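You operate a simulated robot arm through the tools that you are given. There is no shell and no other tool.

You run a simulated robot arm. Do the job below in one go: nothing can be reset, and whatever is moved stays where it is left.

JOB
Oil both bushings as the card says, then unclamp the chassis and lay it in the purple tray.
Fine: no oil spilt, oiler back in its hole.

It is judged by the outcome, as a careful person would: the job done as asked, and still so three seconds after it is handed in. It fails if anything else is knocked over, pushed out of place, dropped, spilled or broken.

ROBOT AND FRAMES
A 6-joint arm with a two-finger parallel gripper, fixed in place. Base frame: the origin is at the foot of the arm, x ahead of it, y to its left, z up; the work surface is at about z = 0. Readings come in m, degrees, newtons and seconds.
With the tool pointing down near the work surface it reaches from about 0.16 to 0.42 m from the base axis. Its first joint turns from -66.0 to 66.0 degrees. Payload 1.57 kg.
The tool frame sits at the grasp point between the pads (the TCP): z along the fingers, y along the line on which they close. The tips reach 0.03 m beyond it. The gripper opens to 0.08 m. The fingers are 0.017 m wide and 0.012 m thick; the gripper's body (0.04 by 0.082 m) begins 0.08 m behind the TCP.
Orientation is that of the tool frame in the base frame, as [roll, pitch, yaw] about the fixed x, y, z axes, in that order (R = Rz(yaw) Ry(pitch) Rx(roll)). With the fingers straight down and closing along the base's y, the tool's x points along the base's -x, its y along +y and its z along -z.

CONTROLS
- The arm moves only by the tool move_arm. Its argument "rows" is text: rows parted by semicolons, each of 7 numbers parted by spaces: the opening, from 0 (shut) to 1 (fully open), then the shift along the tool's x, y, z in m, then the turn, a rotation vector about the tool's x, y, z in rad. In form: claw tx ty tz rx ry rz; .... A call has 1 to 20 rows; each row shifts and turns the commanded pose from where the row before left it, along the tool's axes as they then stand. A row lasts 0.2 s, in which the tool goes at most 0.05 m and 8.6 degrees; a call with a longer step from one row to the next is refused whole, and so is a gripper value outside its range. A pose out of reach is approached as far as the arm can. The call stops where the force on the tool passes 40 N (or 10 N more than at its start, if that is more) or the arm is blocked; 0.2 s more then pass. The fingers move at their own pace (about 0.153 m/s each) and stop on an object; they squeeze with about 25 N. The grip force told is the motor's: it shows also when the fingers shut on nothing. Time passes only in rows, and 0.2 s behind the last, so rows that do not move let the fingers close. The reply holds the time, the measured pose of the TCP, the force on the tool along the base axes, the opening and the grip force, in the units named above and with some noise, with the torque about the TCP (base axes, N m) and any sound that the robot's microphone picked up.
- Cameras (640 x 400 px; columns grow to the right, rows downward): "scene" is fixed at [0.051, -0.3324, 0.42]; the picture's right is [0.81, -0.59, 0.00], its down [-0.36, -0.49, -0.79] and it looks along [0.47, 0.64, -0.61] (base axes); focal length 214 px, centre (320, 200). "wrist" rides on the gripper at [0.072, -0.007, -0.122] in the tool frame; the picture's right is [0.09, 1.00, 0.00], its down [-0.84, 0.08, -0.54] and it looks along [-0.54, 0.05, 0.84] (tool axes); focal length 238 px, centre (320, 200). There is no depth. A picture from a camera that has moved, and an enlarged one, comes with that camera's place and axes in the base frame and with its lens.
- capture(camera): a new picture of that camera. The clock stands still meanwhile.
- close_up(camera, box): a new picture of the part [left, top, right, bottom] of that camera's present view, enlarged. The clock stands still meanwhile.
- hand_in(): hands the job in; it is judged then, once.

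Places have to be worked out from the pictures, the camera data and where the tool is seen. Open the gripper and draw the arm clear of the work before you hand the job in, unless the task says otherwise.

The tools are called by a JSON object that holds its "method" and its "body". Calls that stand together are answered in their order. move_arm: Moves the arm, as the interface text tells. Its arguments: {"type":"object","properties":{"rows":{"type":"string"}},"required":["rows"]} The other tools are called the same way: capture (camera) takes a picture; close_up (camera, box) takes an enlarged picture of a part of a camera's view; hand_in () hands the job in.

At the start:

```text
t: 0.0
tcp_pos: [0.2186, -0.0706, 0.2614]
ee_rot: [180.0, -0.1, 179.9]
wrist_force: [0.0, 0.0, -0.5]
wrist_torque: [0.01, -0.02, 0.0]
finger_gap: 0.0801
grasp_force: 0.0
```

scene: 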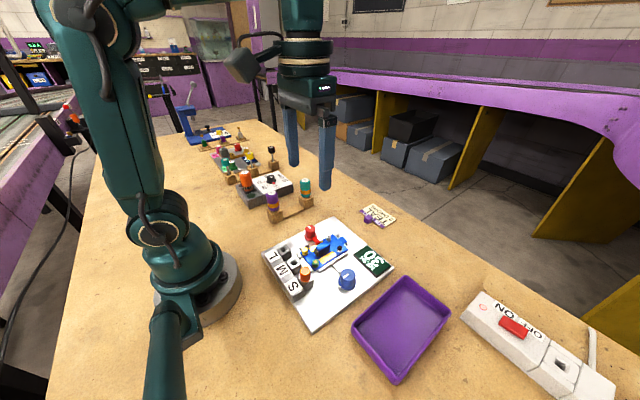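
wrist: 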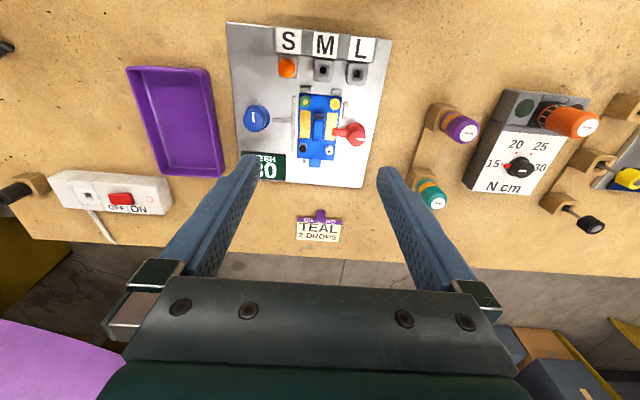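

I'll look closer at the card, the board with the chassis, and the oilers before I move anything.

{"method": "close_up", "body": {"camera": "wrist", "box": [220, 10, 400, 200]}}

{"method": "close_up", "body": {"camera": "wrist", "box": [280, 190, 360, 250]}}

{"method": "close_up", "body": {"camera": "wrist", "box": [390, 70, 640, 240]}}

{"method": "close_up", "body": {"camera": "scene", "box": [250, 200, 410, 340]}}

{"method": "close_up", "body": {"camera": "scene", "box": [170, 90, 340, 230]}}

```text
2.11 times, centred on (310, 105) of wrist
camera zoom: at [0.1455, -0.0772, 0.3838], right [-0.09, 1.0, 0.0], down [0.84, 0.08, 0.54], along [0.54, 0.05, -0.84], focal length 502 px, centre (341, 400)
```

zoom: 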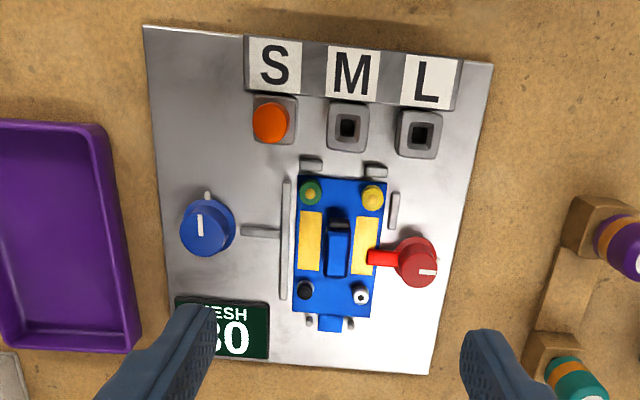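

```text
6.67 times, centred on (320, 220) of wrist
camera zoom: at [0.1455, -0.0772, 0.3838], right [-0.09, 1.0, 0.0], down [0.84, 0.08, 0.54], along [0.54, 0.05, -0.84], focal length 1589 px, centre (320, 67)
```

zoom: 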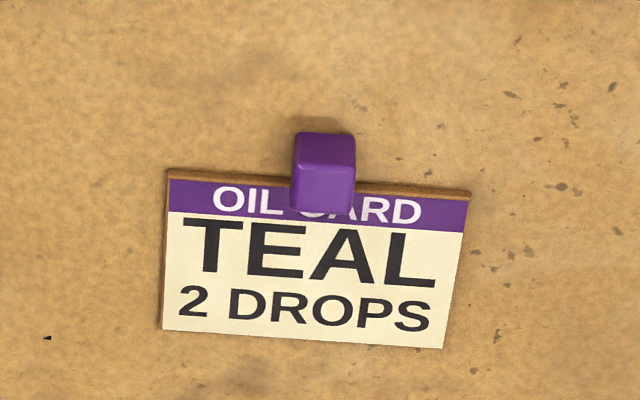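

```text
2.35 times, centred on (515, 155) of wrist
camera zoom: at [0.1455, -0.0772, 0.3838], right [-0.09, 1.0, 0.0], down [0.84, 0.08, 0.54], along [0.54, 0.05, -0.84], focal length 561 px, centre (-139, 306)
```

zoom: 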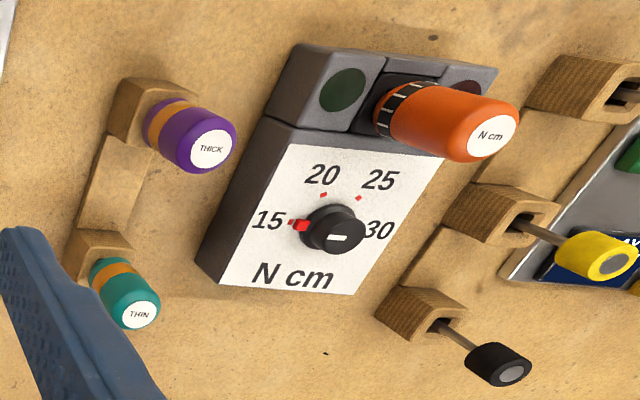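

```text
2.86 times, centred on (330, 270) of scene
camera zoom: at [0.051, -0.3324, 0.42], right [0.81, -0.59, 0.0], down [-0.36, -0.49, -0.79], along [0.47, 0.64, -0.61], focal length 613 px, centre (291, 0)
```

zoom: 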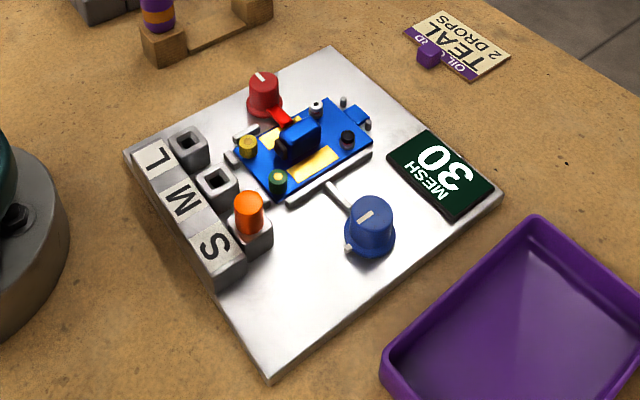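

```text
2.86 times, centred on (255, 160) of scene
camera zoom: at [0.051, -0.3324, 0.42], right [0.81, -0.59, 0.0], down [-0.36, -0.49, -0.79], along [0.47, 0.64, -0.61], focal length 613 px, centre (506, 314)
```

zoom: 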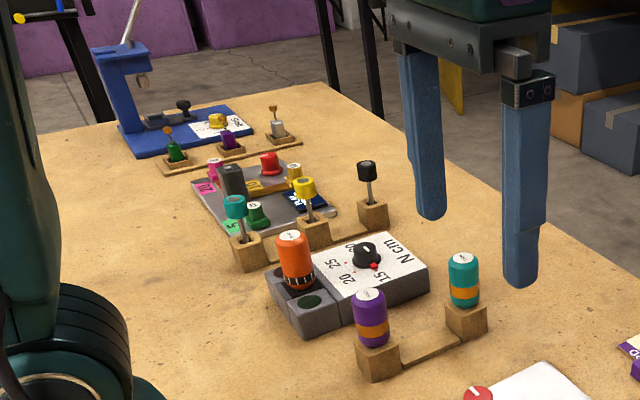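

The card calls for TEAL with 2 drops. I'm lowering the tool to about z=0.16 above the chassis so I can tell the bushings and the clamp apart.

{"method": "move_arm", "body": {"rows": "1 0 0 0.025 0 0 0; 1 0 0 0.025 0 0 0; 1 0 0 0.025 0 0 0; 1 0 0 0.025 0 0 0; 1 0 0 0 0 0 0"}}

{"method": "capture", "body": {"camera": "wrist"}}

{"method": "close_up", "body": {"camera": "wrist", "box": [240, 70, 400, 190]}}

```text
t: 1.2
tcp_pos: [0.2184, -0.0689, 0.1629]
ee_rot: [-180.0, -0.1, 179.9]
wrist_force: [-0.7, -0.4, 1.0]
wrist_torque: [0.02, 0.01, -0.02]
finger_gap: 0.0799
grasp_force: 0.0
```

```text
taken
camera wrist: at [0.1464, -0.0766, 0.2836], right [-0.09, 1.0, 0.0], down [0.84, 0.08, 0.54], along [0.54, 0.05, -0.84], focal length 238 px, centre (320, 200)
```

wrist: 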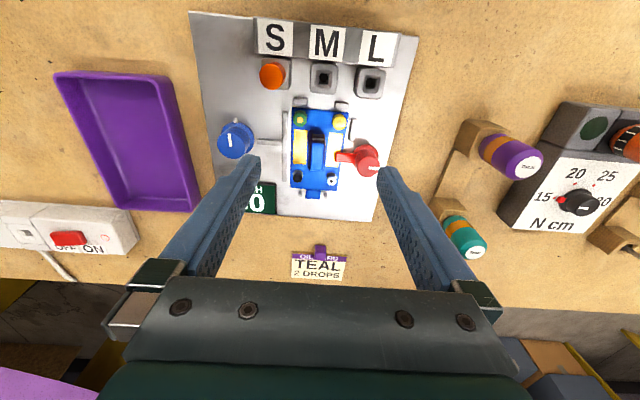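

```text
3.33 times, centred on (320, 130) of wrist
camera zoom: at [0.1464, -0.0766, 0.2836], right [-0.09, 1.0, 0.0], down [0.84, 0.08, 0.54], along [0.54, 0.05, -0.84], focal length 794 px, centre (320, 433)
```

zoom: 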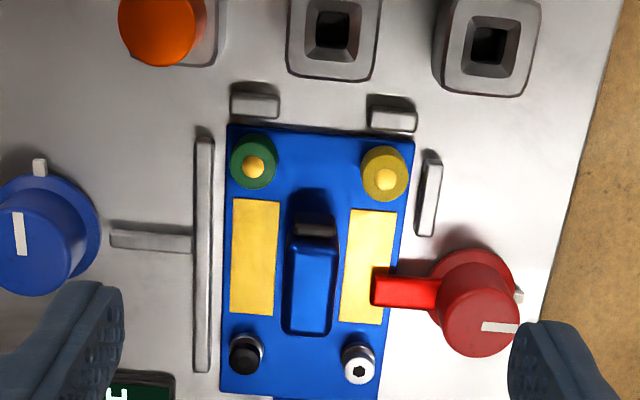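

I need a sharper look at the four corner fittings to decide which ones are bushings.

{"method": "close_up", "body": {"camera": "wrist", "box": [285, 95, 355, 140]}}

{"method": "close_up", "body": {"camera": "wrist", "box": [285, 150, 385, 205]}}

{"method": "close_up", "body": {"camera": "scene", "box": [290, 215, 370, 280]}}

{"method": "close_up", "body": {"camera": "wrist", "box": [420, 100, 640, 270]}}

```text
8.89 times, centred on (320, 118) of wrist
camera zoom: at [0.1464, -0.0766, 0.2836], right [-0.09, 1.0, 0.0], down [0.84, 0.08, 0.54], along [0.54, 0.05, -0.84], focal length 2119 px, centre (320, 933)
```

zoom: 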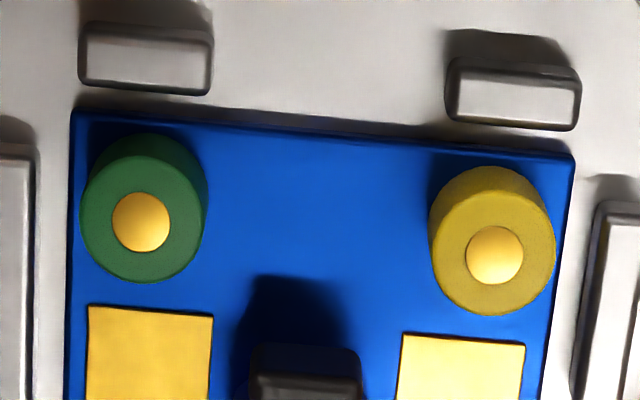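

```text
6.40 times, centred on (335, 178) of wrist
camera zoom: at [0.1464, -0.0766, 0.2836], right [-0.09, 1.0, 0.0], down [0.84, 0.08, 0.54], along [0.54, 0.05, -0.84], focal length 1525 px, centre (224, 344)
```

zoom: 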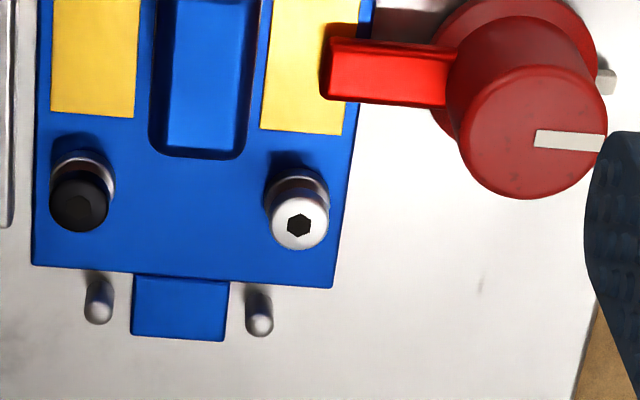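

```text
6.15 times, centred on (330, 248) of scene
camera zoom: at [0.051, -0.3324, 0.42], right [0.81, -0.59, 0.0], down [-0.36, -0.49, -0.79], along [0.47, 0.64, -0.61], focal length 1320 px, centre (258, -92)
```

zoom: 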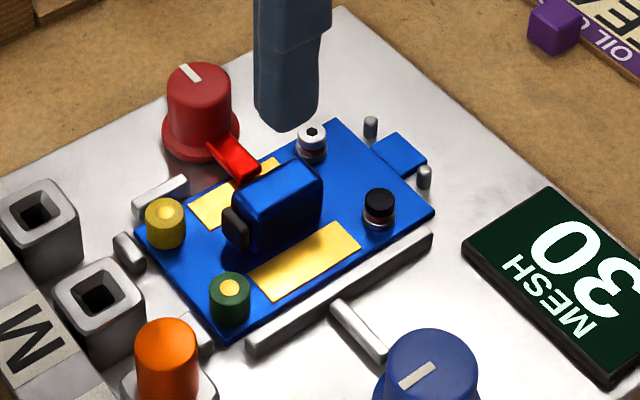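

```text
2.35 times, centred on (530, 185) of wrist
camera zoom: at [0.1464, -0.0766, 0.2836], right [-0.09, 1.0, 0.0], down [0.84, 0.08, 0.54], along [0.54, 0.05, -0.84], focal length 561 px, centre (-174, 235)
```

zoom: 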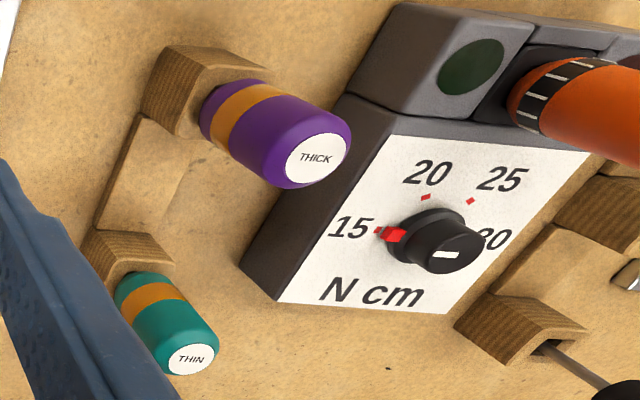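

The brass-centred green and yellow posts look like the bushings, at about (0.214, -0.092) and (0.214, -0.049) with tops near z≈0.026. The other two corner fittings are hex screws. The teal oiler's top is at about (0.331, 0.124, 0.082), so I'm moving above it at a safe height.

{"method": "move_arm", "body": {"rows": "1 -0.01408 0.02406 0 0 0 0; 1 -0.01408 0.02406 0 0 0 0; 1 -0.01408 0.02406 0 0 0 0; 1 -0.01408 0.02406 0 0 0 0; 1 -0.01408 0.02406 0 0 0 0; 1 -0.01408 0.02406 0 0 0 0; 1 -0.01408 0.02406 0 0 0 0; 1 -0.01408 0.02406 0 0 0 0; 1 0 0 0 0 0 0"}}

{"method": "capture", "body": {"camera": "wrist"}}

{"method": "capture", "body": {"camera": "scene"}}

```text
t: 3.2
tcp_pos: [0.3323, 0.124, 0.1621]
ee_rot: [179.9, 0.0, 179.9]
wrist_force: [0.6, -0.6, 0.2]
wrist_torque: [-0.06, -0.05, -0.01]
finger_gap: 0.08
grasp_force: 0.0
```

```text
taken
camera wrist: at [0.259, 0.1167, 0.2839], right [-0.09, 1.0, 0.0], down [0.84, 0.08, 0.54], along [0.54, 0.05, -0.84], focal length 238 px, centre (320, 200)
```

wrist: 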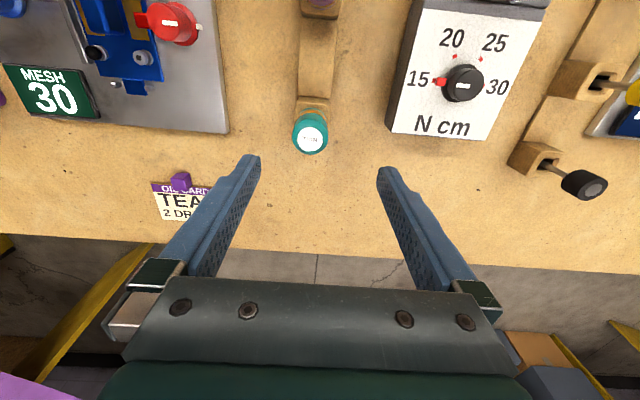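

```text
taken
```

scene: 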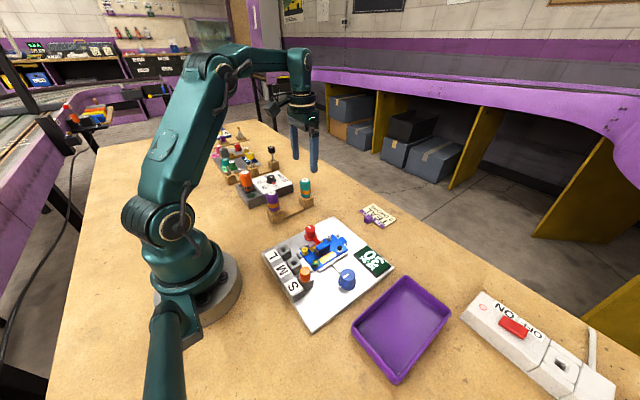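

{"method": "close_up", "body": {"camera": "wrist", "box": [270, 80, 350, 160]}}

{"method": "close_up", "body": {"camera": "scene", "box": [250, 165, 330, 225]}}

```text
5.00 times, centred on (310, 120) of wrist
camera zoom: at [0.259, 0.1167, 0.2839], right [-0.09, 1.0, 0.0], down [0.84, 0.08, 0.54], along [0.54, 0.05, -0.84], focal length 1192 px, centre (370, 600)
```

zoom: 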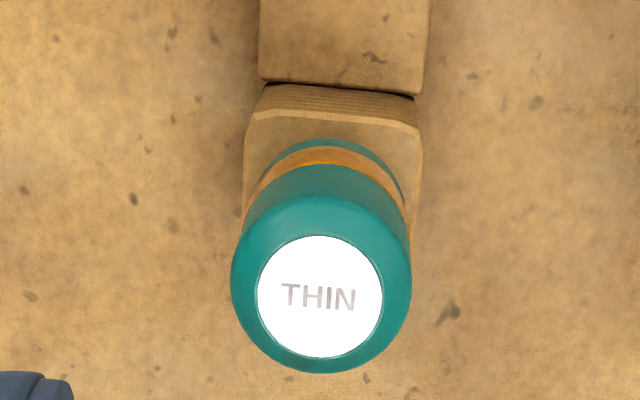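

```text
6.67 times, centred on (290, 195) of scene
camera zoom: at [0.051, -0.3323, 0.42], right [0.81, -0.59, 0.0], down [-0.36, -0.49, -0.79], along [0.47, 0.64, -0.61], focal length 1430 px, centre (520, 233)
```

zoom: 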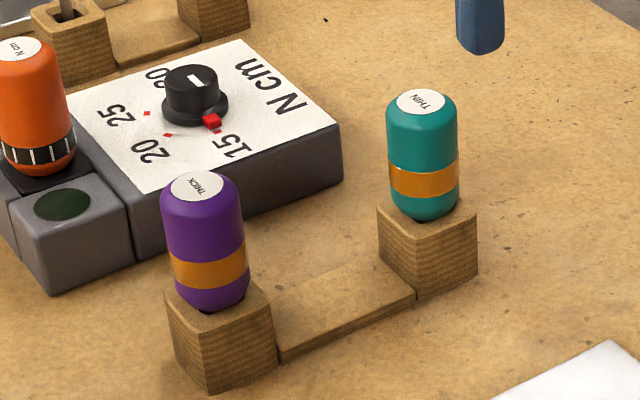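

The closer views put the teal oiler's axis at about (0.3245, 0.1143), its top near z≈0.09 and the block top near z≈0.036. I'm shifting to line up with it and checking the alignment before I go down.

{"method": "move_arm", "body": {"rows": "1 0.0078 -0.0092 0 0 0 0; 1 0 0 0.02 0 0 0; 1 0 0 0 0 0 0"}}

{"method": "capture", "body": {"camera": "wrist"}}

```text
t: 4.0
tcp_pos: [0.3243, 0.1123, 0.1427]
ee_rot: [180.0, 0.0, 179.9]
wrist_force: [-0.3, 0.5, -0.6]
wrist_torque: [-0.01, 0.0, -0.02]
finger_gap: 0.0799
grasp_force: 0.0
```

```text
taken
camera wrist: at [0.251, 0.1068, 0.2638], right [-0.09, 1.0, 0.0], down [0.84, 0.08, 0.54], along [0.54, 0.05, -0.84], focal length 238 px, centre (320, 200)
```

wrist: 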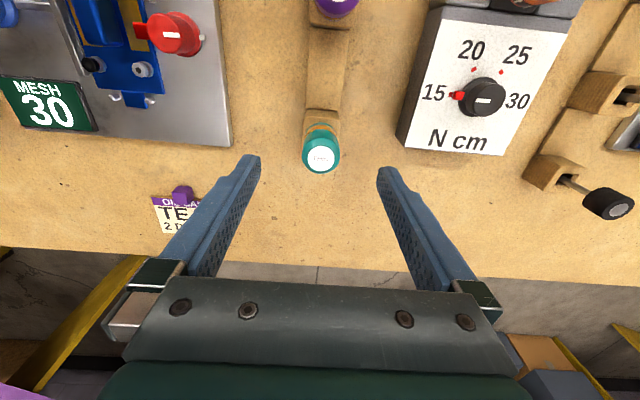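

The oiler is now centred between the fingers, at the pixel I predicted. I'm going down to about z=0.071, which keeps the tips just above the wooden block.

{"method": "move_arm", "body": {"rows": "1 0 0 0.018 0 0 0; 1 0 0 0.018 0 0 0; 1 0 0 0.018 0 0 0; 1 0 0 0.017 0 0 0; 1 0 0 0 0 0 0"}}

{"method": "close_up", "body": {"camera": "scene", "box": [250, 135, 350, 225]}}

{"method": "capture", "body": {"camera": "wrist"}}

```text
t: 5.2
tcp_pos: [0.3228, 0.1134, 0.0714]
ee_rot: [-180.0, 0.0, 179.9]
wrist_force: [0.9, 0.2, 0.0]
wrist_torque: [-0.01, 0.03, 0.02]
finger_gap: 0.0797
grasp_force: 0.0
```

```text
4.44 times, centred on (300, 180) of scene
camera zoom: at [0.051, -0.3324, 0.42], right [0.81, -0.59, 0.0], down [-0.36, -0.49, -0.79], along [0.47, 0.64, -0.61], focal length 953 px, centre (409, 289)
```

zoom: 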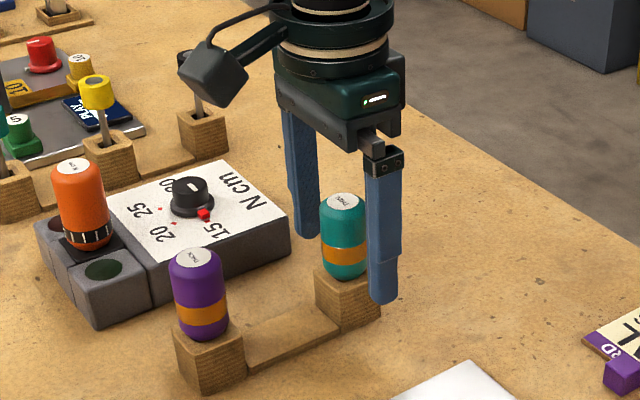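

```text
taken
camera wrist: at [0.2503, 0.1063, 0.193], right [-0.09, 1.0, 0.0], down [0.84, 0.08, 0.54], along [0.54, 0.05, -0.84], focal length 238 px, centre (320, 200)
```

wrist: 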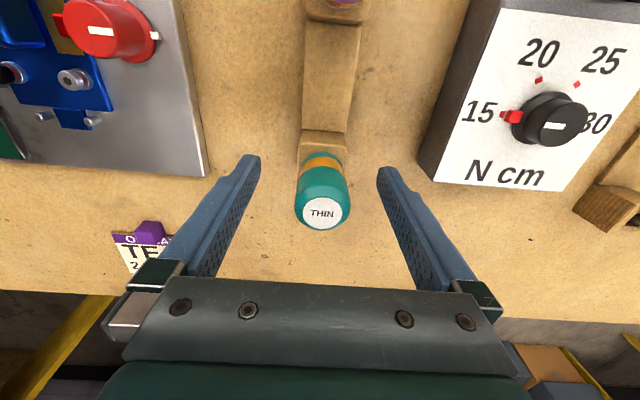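

The oiler sits centred between the pads, so I'm closing gradually and watching for contact and for any drip sound while it is still in its hole.

{"method": "move_arm", "body": {"rows": "0.5 0 0 0 0 0 0; 0.4 0 0 0 0 0 0; 0.36 0 0 0 0 0 0; 0.34 0 0 0 0 0 0; 0.34 0 0 0 0 0 0"}}

```text
t: 6.4
tcp_pos: [0.323, 0.1139, 0.0729]
ee_rot: [180.0, 0.1, 179.9]
wrist_force: [0.1, -1.1, 0.7]
wrist_torque: [-0.01, 0.0, -0.02]
finger_gap: 0.0297
grasp_force: 24.7
```

The fingers stopped on the body at 0.0297 m with full grip and no sound. I'm lifting it straight up, slowly, out of the hole.

{"method": "move_arm", "body": {"rows": "0.34 0 0 -0.01 0 0 0; 0.34 0 0 -0.01 0 0 0; 0.34 0 0 -0.01 0 0 0; 0.34 0 0 -0.01 0 0 0; 0.34 0 0 -0.015 0 0 0; 0.34 0 0 -0.02 0 0 0; 0.34 0 0 0 0 0 0"}}

{"method": "close_up", "body": {"camera": "scene", "box": [250, 125, 350, 225]}}

{"method": "capture", "body": {"camera": "wrist"}}

```text
t: 8.0
tcp_pos: [0.3234, 0.1126, 0.1489]
ee_rot: [179.9, 0.0, 179.9]
wrist_force: [0.1, 0.5, 0.3]
wrist_torque: [0.0, 0.01, 0.01]
finger_gap: 0.0296
grasp_force: 25.3
```

```text
4.00 times, centred on (300, 175) of scene
camera zoom: at [0.051, -0.3324, 0.42], right [0.81, -0.59, 0.0], down [-0.36, -0.49, -0.79], along [0.47, 0.64, -0.61], focal length 858 px, centre (400, 300)
```

zoom: 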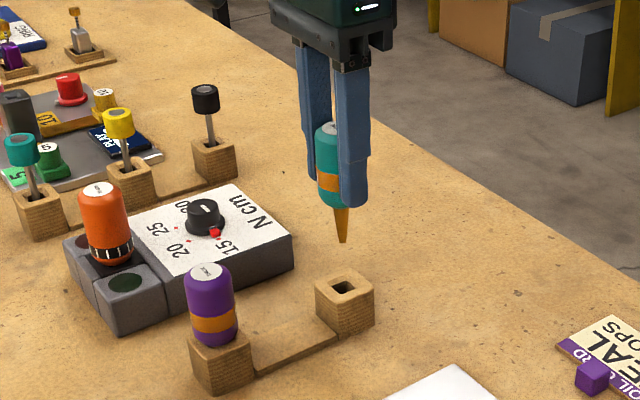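

```text
taken
camera wrist: at [0.2506, 0.1063, 0.2683], right [-0.09, 1.0, 0.0], down [0.84, 0.08, 0.54], along [0.54, 0.05, -0.84], focal length 238 px, centre (320, 200)
```

wrist: 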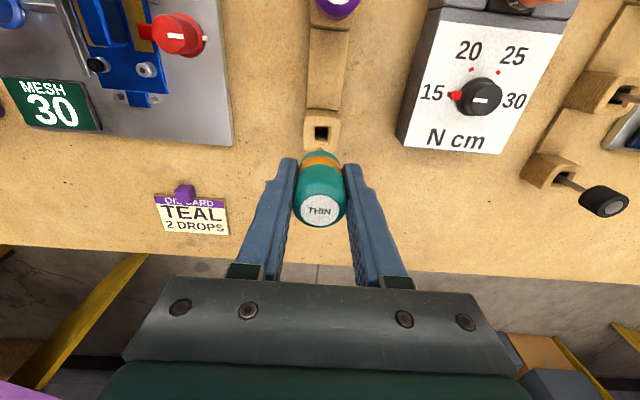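

The oiler came out cleanly. Its orange nozzle tip is about 72 mm below the TCP and points straight down. I'm carrying it to above the green bushing with the tip well clear of everything.

{"method": "move_arm", "body": {"rows": "0.34 0.0109 -0.0205 0 0 0 0; 0.34 0.0109 -0.0205 0 0 0 0; 0.34 0.0109 -0.0205 0 0 0 0; 0.34 0.0109 -0.0205 0 0 0 0; 0.34 0.0109 -0.0205 0 0 0 0; 0.34 0.0109 -0.0205 0 0 0 0; 0.34 0.0109 -0.0205 0 0 0 0; 0.34 0.0109 -0.0205 0 0 0 0; 0.34 0.0109 -0.0205 0 0 0 0; 0.34 0.0109 -0.0205 0 0 0 0; 0.34 0 0 0 0 0 0"}}

{"method": "close_up", "body": {"camera": "scene", "box": [270, 180, 370, 290]}}

{"method": "close_up", "body": {"camera": "wrist", "box": [250, 80, 410, 200]}}

```text
t: 10.4
tcp_pos: [0.214, -0.0909, 0.145]
ee_rot: [179.9, 0.0, -180.0]
wrist_force: [-0.5, 0.3, 0.6]
wrist_torque: [0.02, 0.0, 0.02]
finger_gap: 0.0298
grasp_force: 25.1
```

```text
3.64 times, centred on (320, 235) of scene
camera zoom: at [0.051, -0.3324, 0.42], right [0.81, -0.59, 0.0], down [-0.36, -0.49, -0.79], along [0.47, 0.64, -0.61], focal length 780 px, centre (320, 73)
```

zoom: 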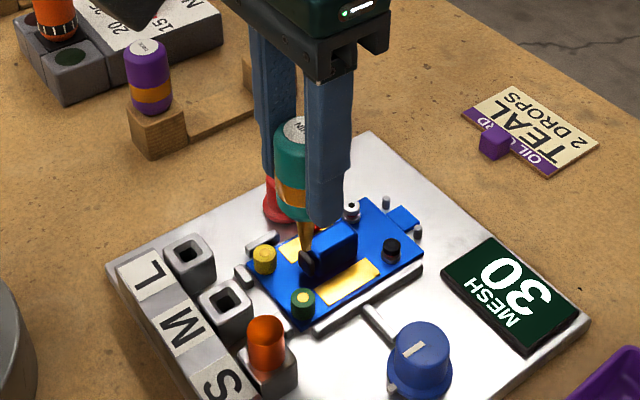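

```text
3.33 times, centred on (330, 140) of wrist
camera zoom: at [0.1418, -0.0983, 0.2673], right [-0.09, 1.0, 0.0], down [0.84, 0.08, 0.54], along [0.54, 0.05, -0.84], focal length 794 px, centre (287, 400)
```

zoom: 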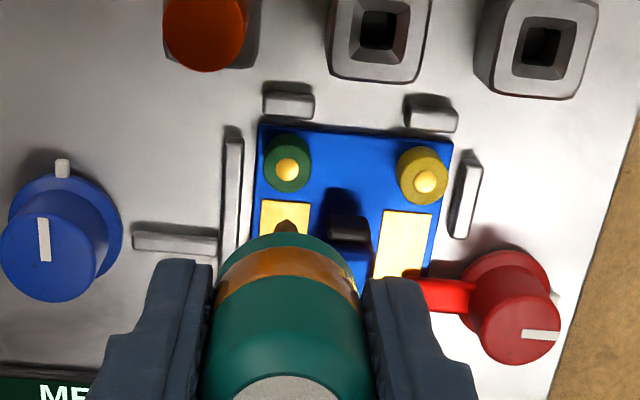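

{"method": "close_up", "body": {"camera": "scene", "box": [295, 225, 345, 275]}}

{"method": "close_up", "body": {"camera": "wrist", "box": [300, 110, 370, 160]}}

```text
8.00 times, centred on (320, 250) of scene
camera zoom: at [0.051, -0.3324, 0.42], right [0.81, -0.59, 0.0], down [-0.36, -0.49, -0.79], along [0.47, 0.64, -0.61], focal length 1716 px, centre (320, -200)
```

zoom: 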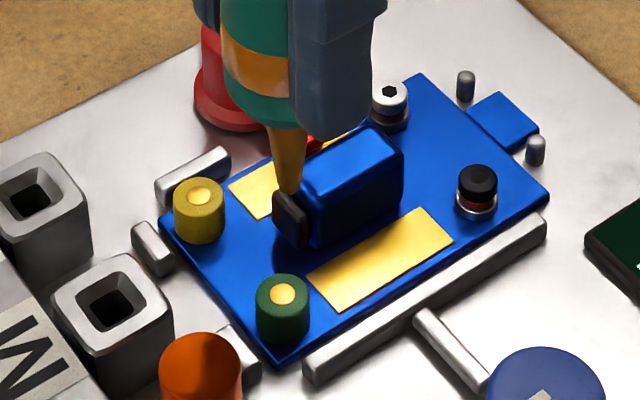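

```text
8.00 times, centred on (335, 135) of wrist
camera zoom: at [0.1418, -0.0983, 0.2673], right [-0.09, 1.0, 0.0], down [0.84, 0.08, 0.54], along [0.54, 0.05, -0.84], focal length 1907 px, centre (200, 720)
```

zoom: 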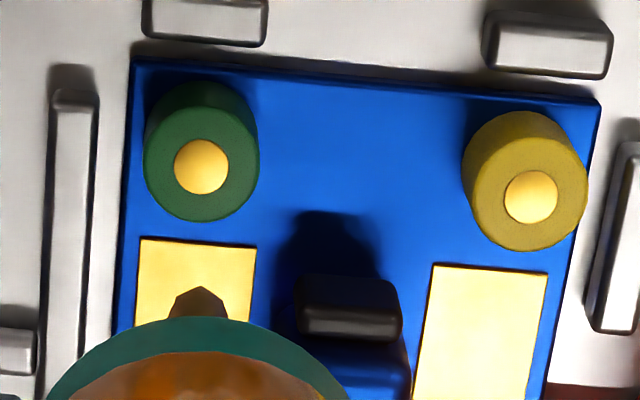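

By triangulation the tip sits directly above the green bushing, about 40 mm up and perhaps 2 mm too far forward. I'm correcting that and lowering to roughly 10 mm above it, then checking again.

{"method": "move_arm", "body": {"rows": "0.34 0.002 0 0.008 0 0 0; 0.34 0 0 0.01 0 0 0; 0.34 0 0 0.01 0 0 0; 0.34 0 0 0 0 0 0"}}

{"method": "close_up", "body": {"camera": "scene", "box": [295, 225, 345, 275]}}

{"method": "close_up", "body": {"camera": "wrist", "box": [280, 90, 380, 160]}}

```text
t: 11.4
tcp_pos: [0.2131, -0.0925, 0.1185]
ee_rot: [-180.0, 0.0, 180.0]
wrist_force: [0.2, 0.0, -0.3]
wrist_torque: [-0.02, -0.01, 0.02]
finger_gap: 0.0298
grasp_force: 25.3
```

```text
8.00 times, centred on (320, 250) of scene
camera zoom: at [0.051, -0.3324, 0.42], right [0.81, -0.59, 0.0], down [-0.36, -0.49, -0.79], along [0.47, 0.64, -0.61], focal length 1716 px, centre (320, -200)
```

zoom: 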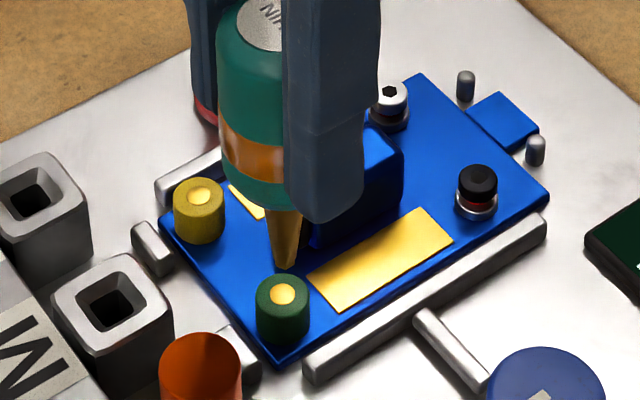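

```text
5.71 times, centred on (330, 125) of wrist
camera zoom: at [0.1398, -0.0986, 0.2398], right [-0.09, 1.0, 0.0], down [0.84, 0.08, 0.54], along [0.54, 0.05, -0.84], focal length 1362 px, centre (263, 629)
```

zoom: 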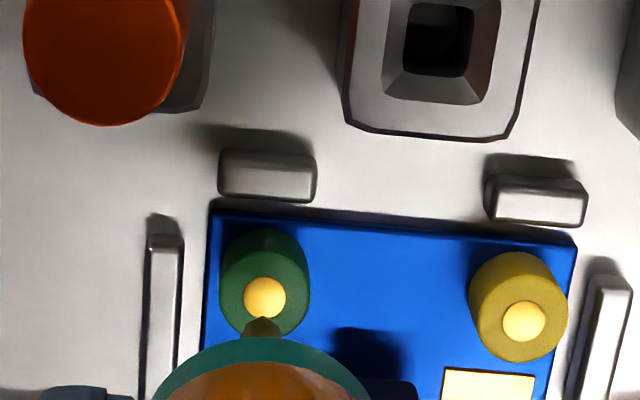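

The tip is now about 11 mm above the green dot and within about 1.5 mm of centre. I'm nudging it 1 mm back and creeping down towards light contact, watching force and sound.

{"method": "move_arm", "body": {"rows": "0.34 0.001 0 0.004 0 0 0; 0.34 0 0 0.003 0 0 0; 0.34 0 0 0.001 0 0 0; 0.34 0 0 0 0 0 0"}}

{"method": "close_up", "body": {"camera": "scene", "box": [295, 245, 345, 285]}}

{"method": "close_up", "body": {"camera": "wrist", "box": [290, 110, 350, 160]}}

```text
t: 12.4
tcp_pos: [0.2127, -0.0916, 0.1114]
ee_rot: [180.0, -0.1, 179.8]
wrist_force: [0.7, -0.4, -0.8]
wrist_torque: [-0.01, 0.01, -0.01]
finger_gap: 0.0298
grasp_force: 24.6
```

```text
10.00 times, centred on (320, 265) of scene
camera zoom: at [0.051, -0.3324, 0.42], right [0.81, -0.59, 0.0], down [-0.36, -0.49, -0.79], along [0.47, 0.64, -0.61], focal length 2145 px, centre (320, -450)
```

zoom: 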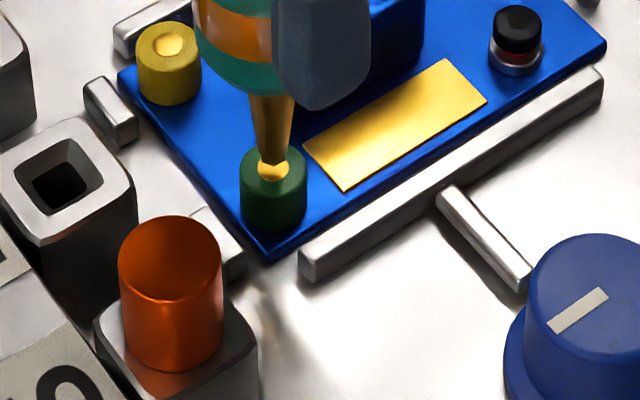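

```text
8.00 times, centred on (320, 135) of wrist
camera zoom: at [0.1387, -0.0988, 0.2316], right [-0.09, 1.0, 0.0], down [0.84, 0.08, 0.54], along [0.54, 0.05, -0.84], focal length 1907 px, centre (320, 720)
```

zoom: 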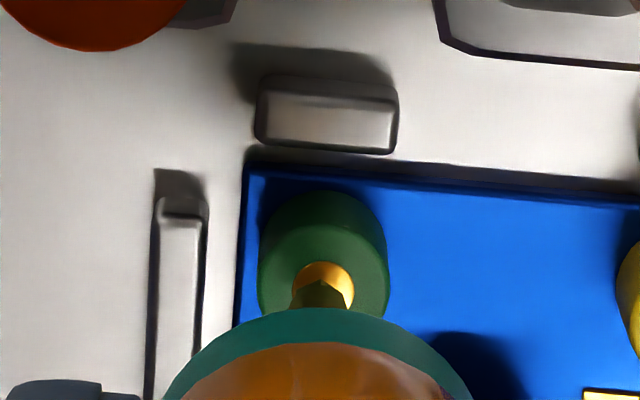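

The tip is well aligned, a few millimetres above the dot. I'm going down in 1 mm steps until it just touches.

{"method": "move_arm", "body": {"rows": "0.34 0 0 0.001 0 0 0; 0.34 0 0 0.001 0 0 0; 0.34 0 0 0 0 0 0"}}

{"method": "close_up", "body": {"camera": "scene", "box": [295, 245, 345, 285]}}

```text
t: 13.2
tcp_pos: [0.2115, -0.0912, 0.1096]
ee_rot: [180.0, 0.0, 179.8]
wrist_force: [0.7, 0.4, -0.1]
wrist_torque: [0.03, -0.01, 0.01]
finger_gap: 0.0299
grasp_force: 24.3
```

```text
10.00 times, centred on (320, 265) of scene
camera zoom: at [0.051, -0.3324, 0.42], right [0.81, -0.59, 0.0], down [-0.36, -0.49, -0.79], along [0.47, 0.64, -0.61], focal length 2145 px, centre (320, -450)
```

zoom: 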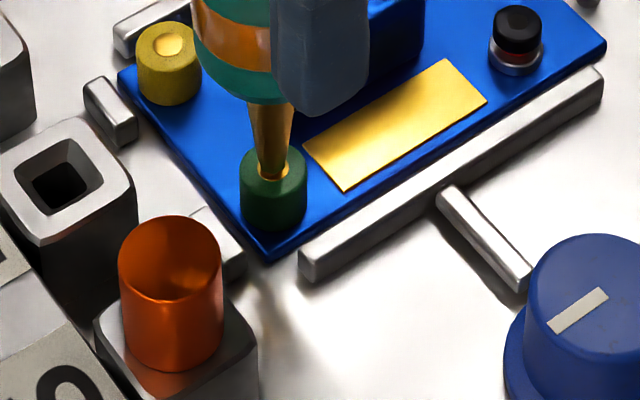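

{"method": "move_arm", "body": {"rows": "0.34 0 0 0.0007 0 0 0; 0.34 0 0 0 0 0 0"}}

```text
t: 13.8
tcp_pos: [0.2112, -0.0924, 0.109]
ee_rot: [179.9, -0.1, 179.9]
wrist_force: [0.5, -0.1, -0.3]
wrist_torque: [-0.03, 0.04, -0.02]
finger_gap: 0.0298
grasp_force: 24.8
```

{"method": "move_arm", "body": {"rows": "0.34 0 0 0.0007 0 0 0; 0.34 0 0 0 0 0 0"}}

{"method": "close_up", "body": {"camera": "scene", "box": [300, 250, 330, 274]}}

{"method": "close_up", "body": {"camera": "wrist", "box": [290, 110, 350, 160]}}

```text
t: 14.4
tcp_pos: [0.2111, -0.0912, 0.1076]
ee_rot: [180.0, 0.0, 179.9]
wrist_force: [0.1, 0.2, 0.1]
wrist_torque: [-0.03, 0.04, 0.04]
finger_gap: 0.0296
grasp_force: 25.0
```

```text
16.00 times, centred on (315, 262) of scene
camera zoom: at [0.051, -0.3324, 0.42], right [0.81, -0.59, 0.0], down [-0.36, -0.49, -0.79], along [0.47, 0.64, -0.61], focal length 3432 px, centre (400, -792)
```

zoom: 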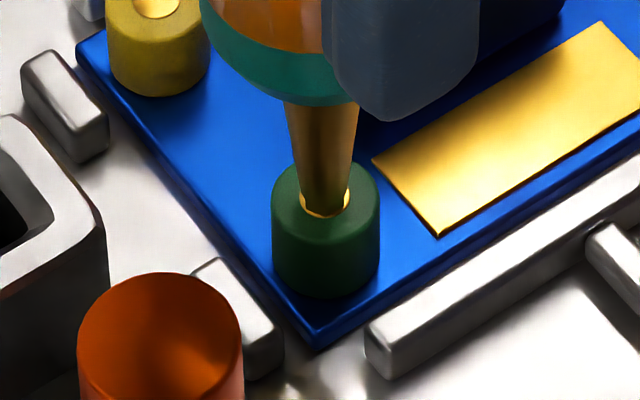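

```text
8.00 times, centred on (320, 135) of wrist
camera zoom: at [0.1386, -0.0987, 0.2285], right [-0.09, 1.0, 0.0], down [0.84, 0.08, 0.54], along [0.54, 0.05, -0.84], focal length 1907 px, centre (320, 720)
```

zoom: 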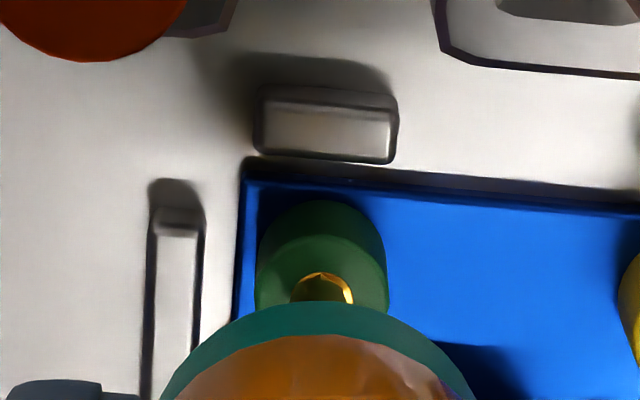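

There is still no contact force; the tip is centred over the gold cup. I'm continuing in sub-millimetre steps.

{"method": "move_arm", "body": {"rows": "0.34 0 0 0.0007 0 0 0; 0.34 0 0 0.0005 0 0 0; 0.34 0 0 0 0 0 0"}}

{"method": "close_up", "body": {"camera": "scene", "box": [300, 250, 330, 274]}}

```text
t: 15.2
tcp_pos: [0.2117, -0.0897, 0.1065]
ee_rot: [179.9, 0.1, 180.0]
wrist_force: [-0.8, -2.3, 9.1]
wrist_torque: [-0.21, 0.05, -0.02]
finger_gap: 0.03
grasp_force: 25.1
```

```text
16.00 times, centred on (315, 262) of scene
camera zoom: at [0.051, -0.3324, 0.42], right [0.81, -0.59, 0.0], down [-0.36, -0.49, -0.79], along [0.47, 0.64, -0.61], focal length 3432 px, centre (400, -792)
```

zoom: 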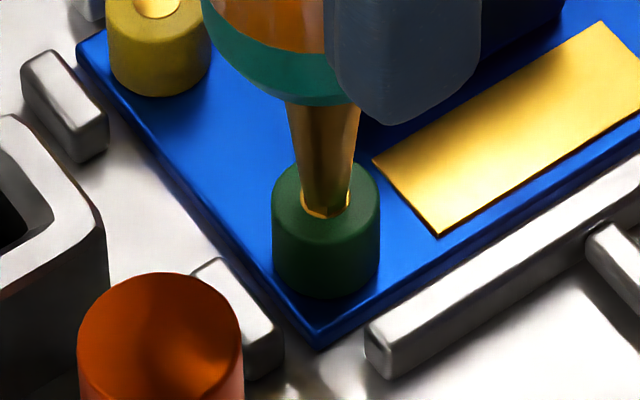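

The tip touched with about 9 N and there was no sound. I'm backing up a few millimetres to see whether that left a drop on the brass.

{"method": "move_arm", "body": {"rows": "0.34 0 0 -0.002 0 0 0; 0.34 0 0 -0.006 0 0 0; 0.34 0 0 0 0 0 0"}}

{"method": "close_up", "body": {"camera": "scene", "box": [300, 250, 330, 274]}}

{"method": "close_up", "body": {"camera": "wrist", "box": [290, 110, 350, 160]}}

```text
t: 16.0
tcp_pos: [0.211, -0.0917, 0.1142]
ee_rot: [179.9, 0.0, 179.9]
wrist_force: [-0.9, 0.1, -0.8]
wrist_torque: [0.01, 0.0, 0.0]
finger_gap: 0.0296
grasp_force: 25.1
```

```text
16.00 times, centred on (315, 262) of scene
camera zoom: at [0.051, -0.3324, 0.42], right [0.81, -0.59, 0.0], down [-0.36, -0.49, -0.79], along [0.47, 0.64, -0.61], focal length 3432 px, centre (400, -792)
```

zoom: 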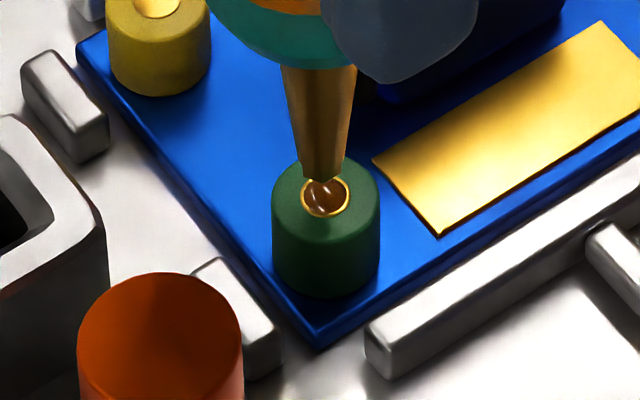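

```text
8.00 times, centred on (320, 135) of wrist
camera zoom: at [0.1386, -0.0985, 0.2354], right [-0.09, 1.0, 0.0], down [0.84, 0.08, 0.54], along [0.54, 0.05, -0.84], focal length 1907 px, centre (320, 720)
```

zoom: 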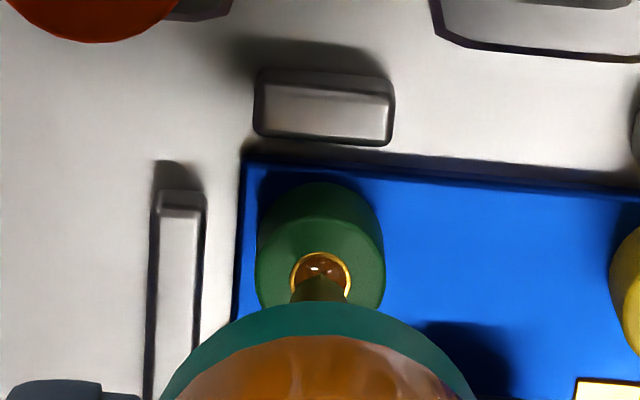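

Oil is now visible on the green bushing. I need to count the drops, so I'm zooming in as far as I can.

{"method": "close_up", "body": {"camera": "scene", "box": [310, 256, 321, 264]}}

{"method": "close_up", "body": {"camera": "wrist", "box": [310, 136, 332, 150]}}

```text
16.00 times, centred on (316, 260) of scene
camera zoom: at [0.051, -0.3324, 0.42], right [0.81, -0.59, 0.0], down [-0.36, -0.49, -0.79], along [0.47, 0.64, -0.61], focal length 3432 px, centre (392, -760)
```

zoom: 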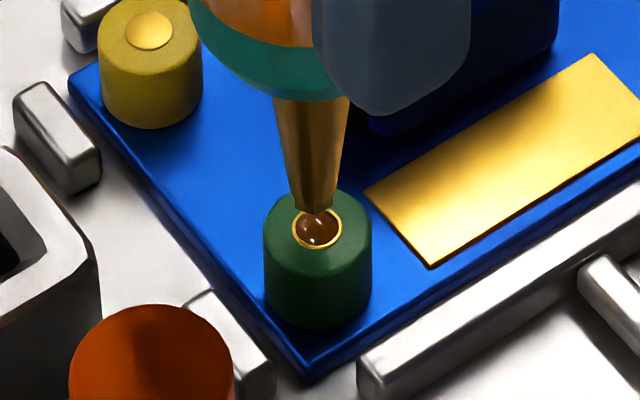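

```text
16.00 times, centred on (321, 143) of wrist
camera zoom: at [0.1386, -0.0985, 0.2354], right [-0.09, 1.0, 0.0], down [0.84, 0.08, 0.54], along [0.54, 0.05, -0.84], focal length 3814 px, centre (304, 1112)
```

zoom: 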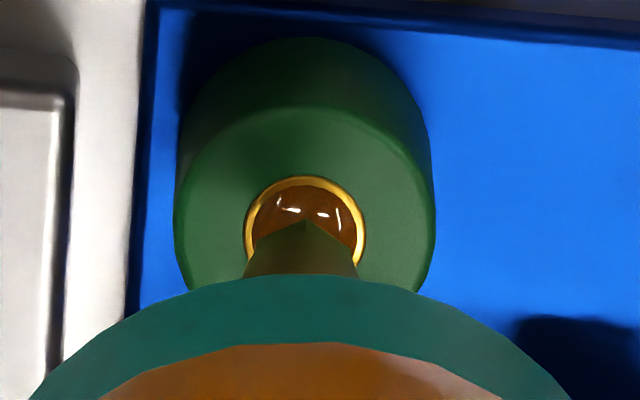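

The highlights could mean one drop or two, so I'm raising the oiler straight up for a clear view of the bushing.

{"method": "move_arm", "body": {"rows": "0.34 0 0 -0.01 0 0 0; 0.34 0 0 -0.015 0 0 0; 0.34 0 0 -0.01 0 0 0; 0.34 0 0 0 0 0 0"}}

{"method": "close_up", "body": {"camera": "scene", "box": [305, 254, 321, 264]}}

{"method": "close_up", "body": {"camera": "wrist", "box": [310, 120, 340, 140]}}

```text
t: 17.0
tcp_pos: [0.2118, -0.0922, 0.1492]
ee_rot: [-180.0, 0.0, 179.9]
wrist_force: [-0.3, 0.1, -1.1]
wrist_torque: [-0.01, 0.02, -0.02]
finger_gap: 0.0299
grasp_force: 24.9
```

```text
16.00 times, centred on (313, 259) of scene
camera zoom: at [0.051, -0.3324, 0.42], right [0.81, -0.59, 0.0], down [-0.36, -0.49, -0.79], along [0.47, 0.64, -0.61], focal length 3432 px, centre (432, -744)
```

zoom: 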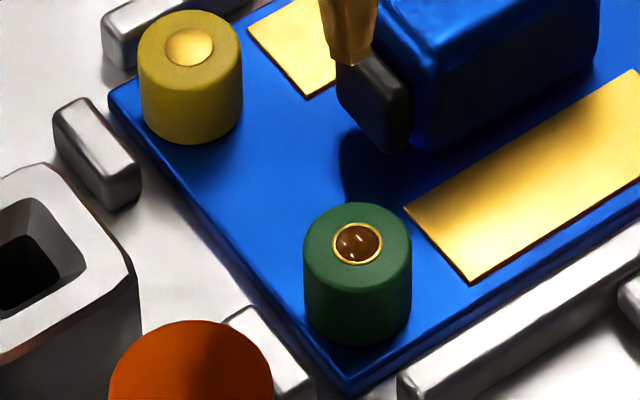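

```text
16.00 times, centred on (325, 130) of wrist
camera zoom: at [0.1385, -0.0985, 0.2705], right [-0.09, 1.0, 0.0], down [0.84, 0.08, 0.54], along [0.54, 0.05, -0.84], focal length 3814 px, centre (240, 1320)
```

zoom: 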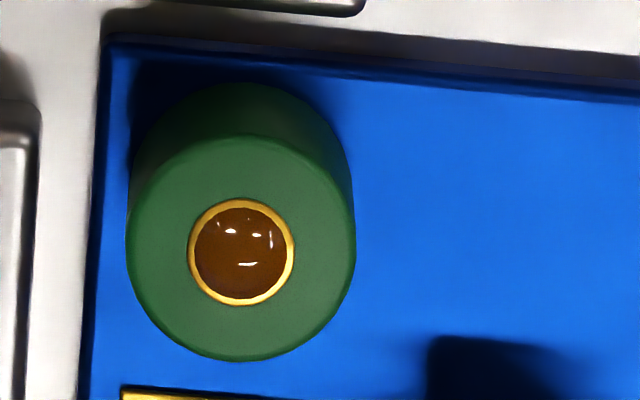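

The oil forms a single dome with several light reflections, so I can't yet tell one drop from two. I'll give the yellow bushing one brief touch and compare dome sizes. First I'm moving 42 mm in +y and lowering to about 8 mm above it.

{"method": "move_arm", "body": {"rows": "0.34 0 0.014 0 0 0 0; 0.34 0 0.014 0 0 0 0; 0.34 0 0.014 0 0 0 0; 0.34 0 0 0 0 0 0; 0.34 0 0 0.012 0 0 0; 0.34 0 0 0.012 0 0 0; 0.34 0 0 0.01 0 0 0; 0.34 0 0 0 0 0 0"}}

{"method": "close_up", "body": {"camera": "scene", "box": [292, 236, 324, 258]}}

{"method": "close_up", "body": {"camera": "wrist", "box": [290, 110, 350, 160]}}

```text
t: 18.8
tcp_pos: [0.212, -0.0491, 0.1154]
ee_rot: [-180.0, -0.1, 179.8]
wrist_force: [0.9, 0.6, -0.5]
wrist_torque: [-0.02, 0.0, -0.01]
finger_gap: 0.03
grasp_force: 25.3
```

```text
16.00 times, centred on (308, 247) of scene
camera zoom: at [0.051, -0.3324, 0.42], right [0.81, -0.59, 0.0], down [-0.36, -0.49, -0.79], along [0.47, 0.64, -0.61], focal length 3432 px, centre (512, -552)
```

zoom: 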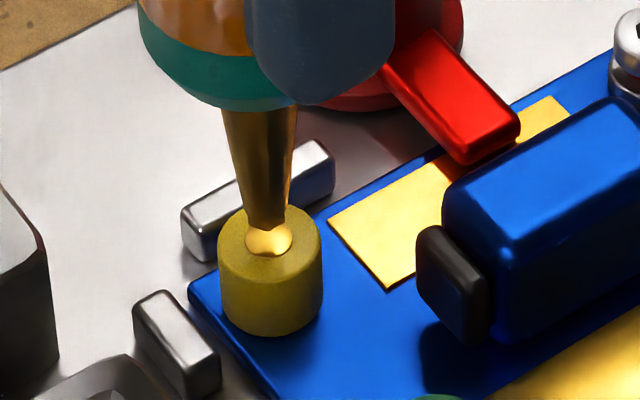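

```text
8.00 times, centred on (320, 135) of wrist
camera zoom: at [0.1388, -0.0568, 0.2363], right [-0.09, 1.0, 0.0], down [0.84, 0.08, 0.54], along [0.54, 0.05, -0.84], focal length 1907 px, centre (320, 720)
```

zoom: 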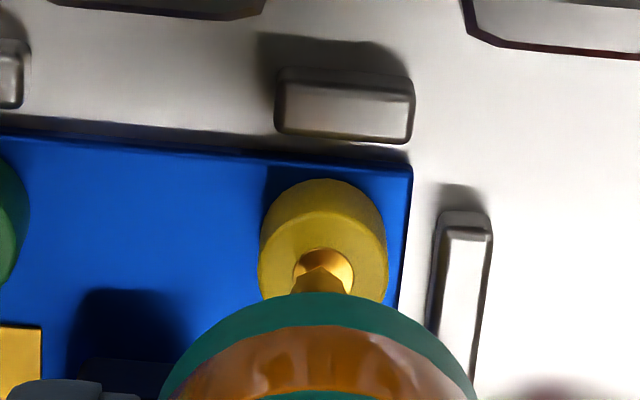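

The tip lines up over the yellow bushing just as it did on the green one. I'm doing one brief touch at the same depth, lifting straight away to compare.

{"method": "move_arm", "body": {"rows": "0.34 0 0 0.004 0 0 0; 0.34 0 0 0.0036 0 0 0; 0.34 0 0 0 0 0 0; 0.34 0 0 0.0014 0 0 0; 0.34 0 0 -0.003 0 0 0; 0.34 0 0 -0.012 0 0 0; 0.34 0 0 -0.012 0 0 0; 0.34 0 0 -0.01 0 0 0; 0.34 0 0 0 0 0 0"}}

{"method": "close_up", "body": {"camera": "scene", "box": [292, 240, 324, 262]}}

{"method": "close_up", "body": {"camera": "wrist", "box": [310, 120, 340, 140]}}

```text
t: 20.8
tcp_pos: [0.2119, -0.049, 0.1442]
ee_rot: [-179.9, 0.0, 179.9]
wrist_force: [-0.3, -0.5, -0.4]
wrist_torque: [0.03, -0.01, 0.02]
finger_gap: 0.0301
grasp_force: 25.0
```

```text
16.00 times, centred on (308, 251) of scene
camera zoom: at [0.051, -0.3324, 0.42], right [0.81, -0.59, 0.0], down [-0.36, -0.49, -0.79], along [0.47, 0.64, -0.61], focal length 3432 px, centre (512, -616)
```

zoom: 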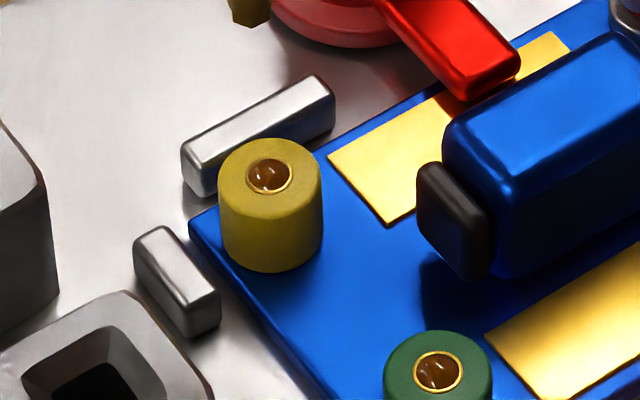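

```text
16.00 times, centred on (325, 130) of wrist
camera zoom: at [0.1388, -0.0566, 0.2644], right [-0.09, 1.0, 0.0], down [0.84, 0.08, 0.54], along [0.54, 0.05, -0.84], focal length 3814 px, centre (240, 1320)
```

zoom: 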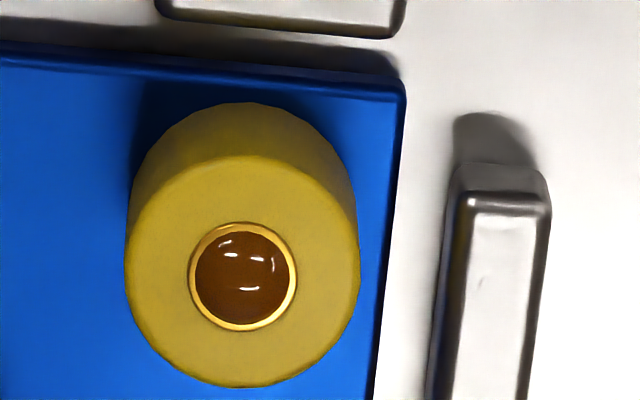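

The domes match although the touch times were very different, so each press appears to give exactly one drop. I'm giving yellow its second press and will check that the dome grows.

{"method": "move_arm", "body": {"rows": "0.34 0 0 0.012 0 0 0; 0.34 0 0 0.012 0 0 0; 0.34 0 0 0.008 0 0 0; 0.34 0 0 0.0036 0 0 0; 0.34 0 0 0 0 0 0; 0.34 0 0 0.0014 0 0 0; 0.34 0 0 -0.003 0 0 0; 0.34 0 0 -0.012 0 0 0; 0.34 0 0 -0.012 0 0 0; 0.34 0 0 -0.01 0 0 0; 0.34 0 0 0 0 0 0"}}

{"method": "close_up", "body": {"camera": "scene", "box": [292, 240, 324, 262]}}

{"method": "close_up", "body": {"camera": "wrist", "box": [310, 120, 340, 140]}}

```text
t: 23.2
tcp_pos: [0.2106, -0.0492, 0.1435]
ee_rot: [-180.0, 0.0, 179.9]
wrist_force: [0.1, 0.8, -0.8]
wrist_torque: [0.0, 0.02, 0.0]
finger_gap: 0.0298
grasp_force: 24.7
```

```text
16.00 times, centred on (308, 251) of scene
camera zoom: at [0.051, -0.3324, 0.42], right [0.81, -0.59, 0.0], down [-0.36, -0.49, -0.79], along [0.47, 0.64, -0.61], focal length 3432 px, centre (512, -616)
```

zoom: 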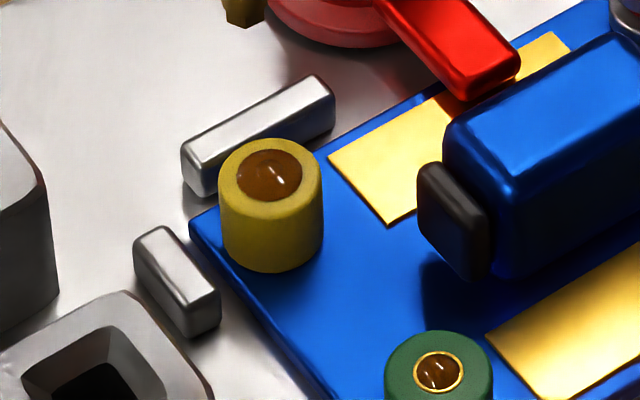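

```text
16.00 times, centred on (325, 130) of wrist
camera zoom: at [0.1387, -0.0567, 0.2645], right [-0.09, 1.0, 0.0], down [0.84, 0.08, 0.54], along [0.54, 0.05, -0.84], focal length 3814 px, centre (240, 1320)
```

zoom: 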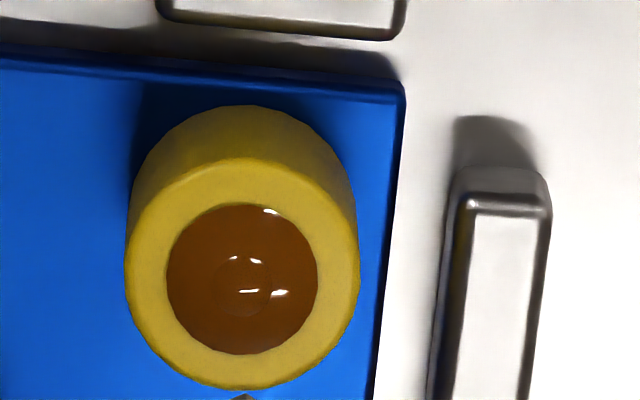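

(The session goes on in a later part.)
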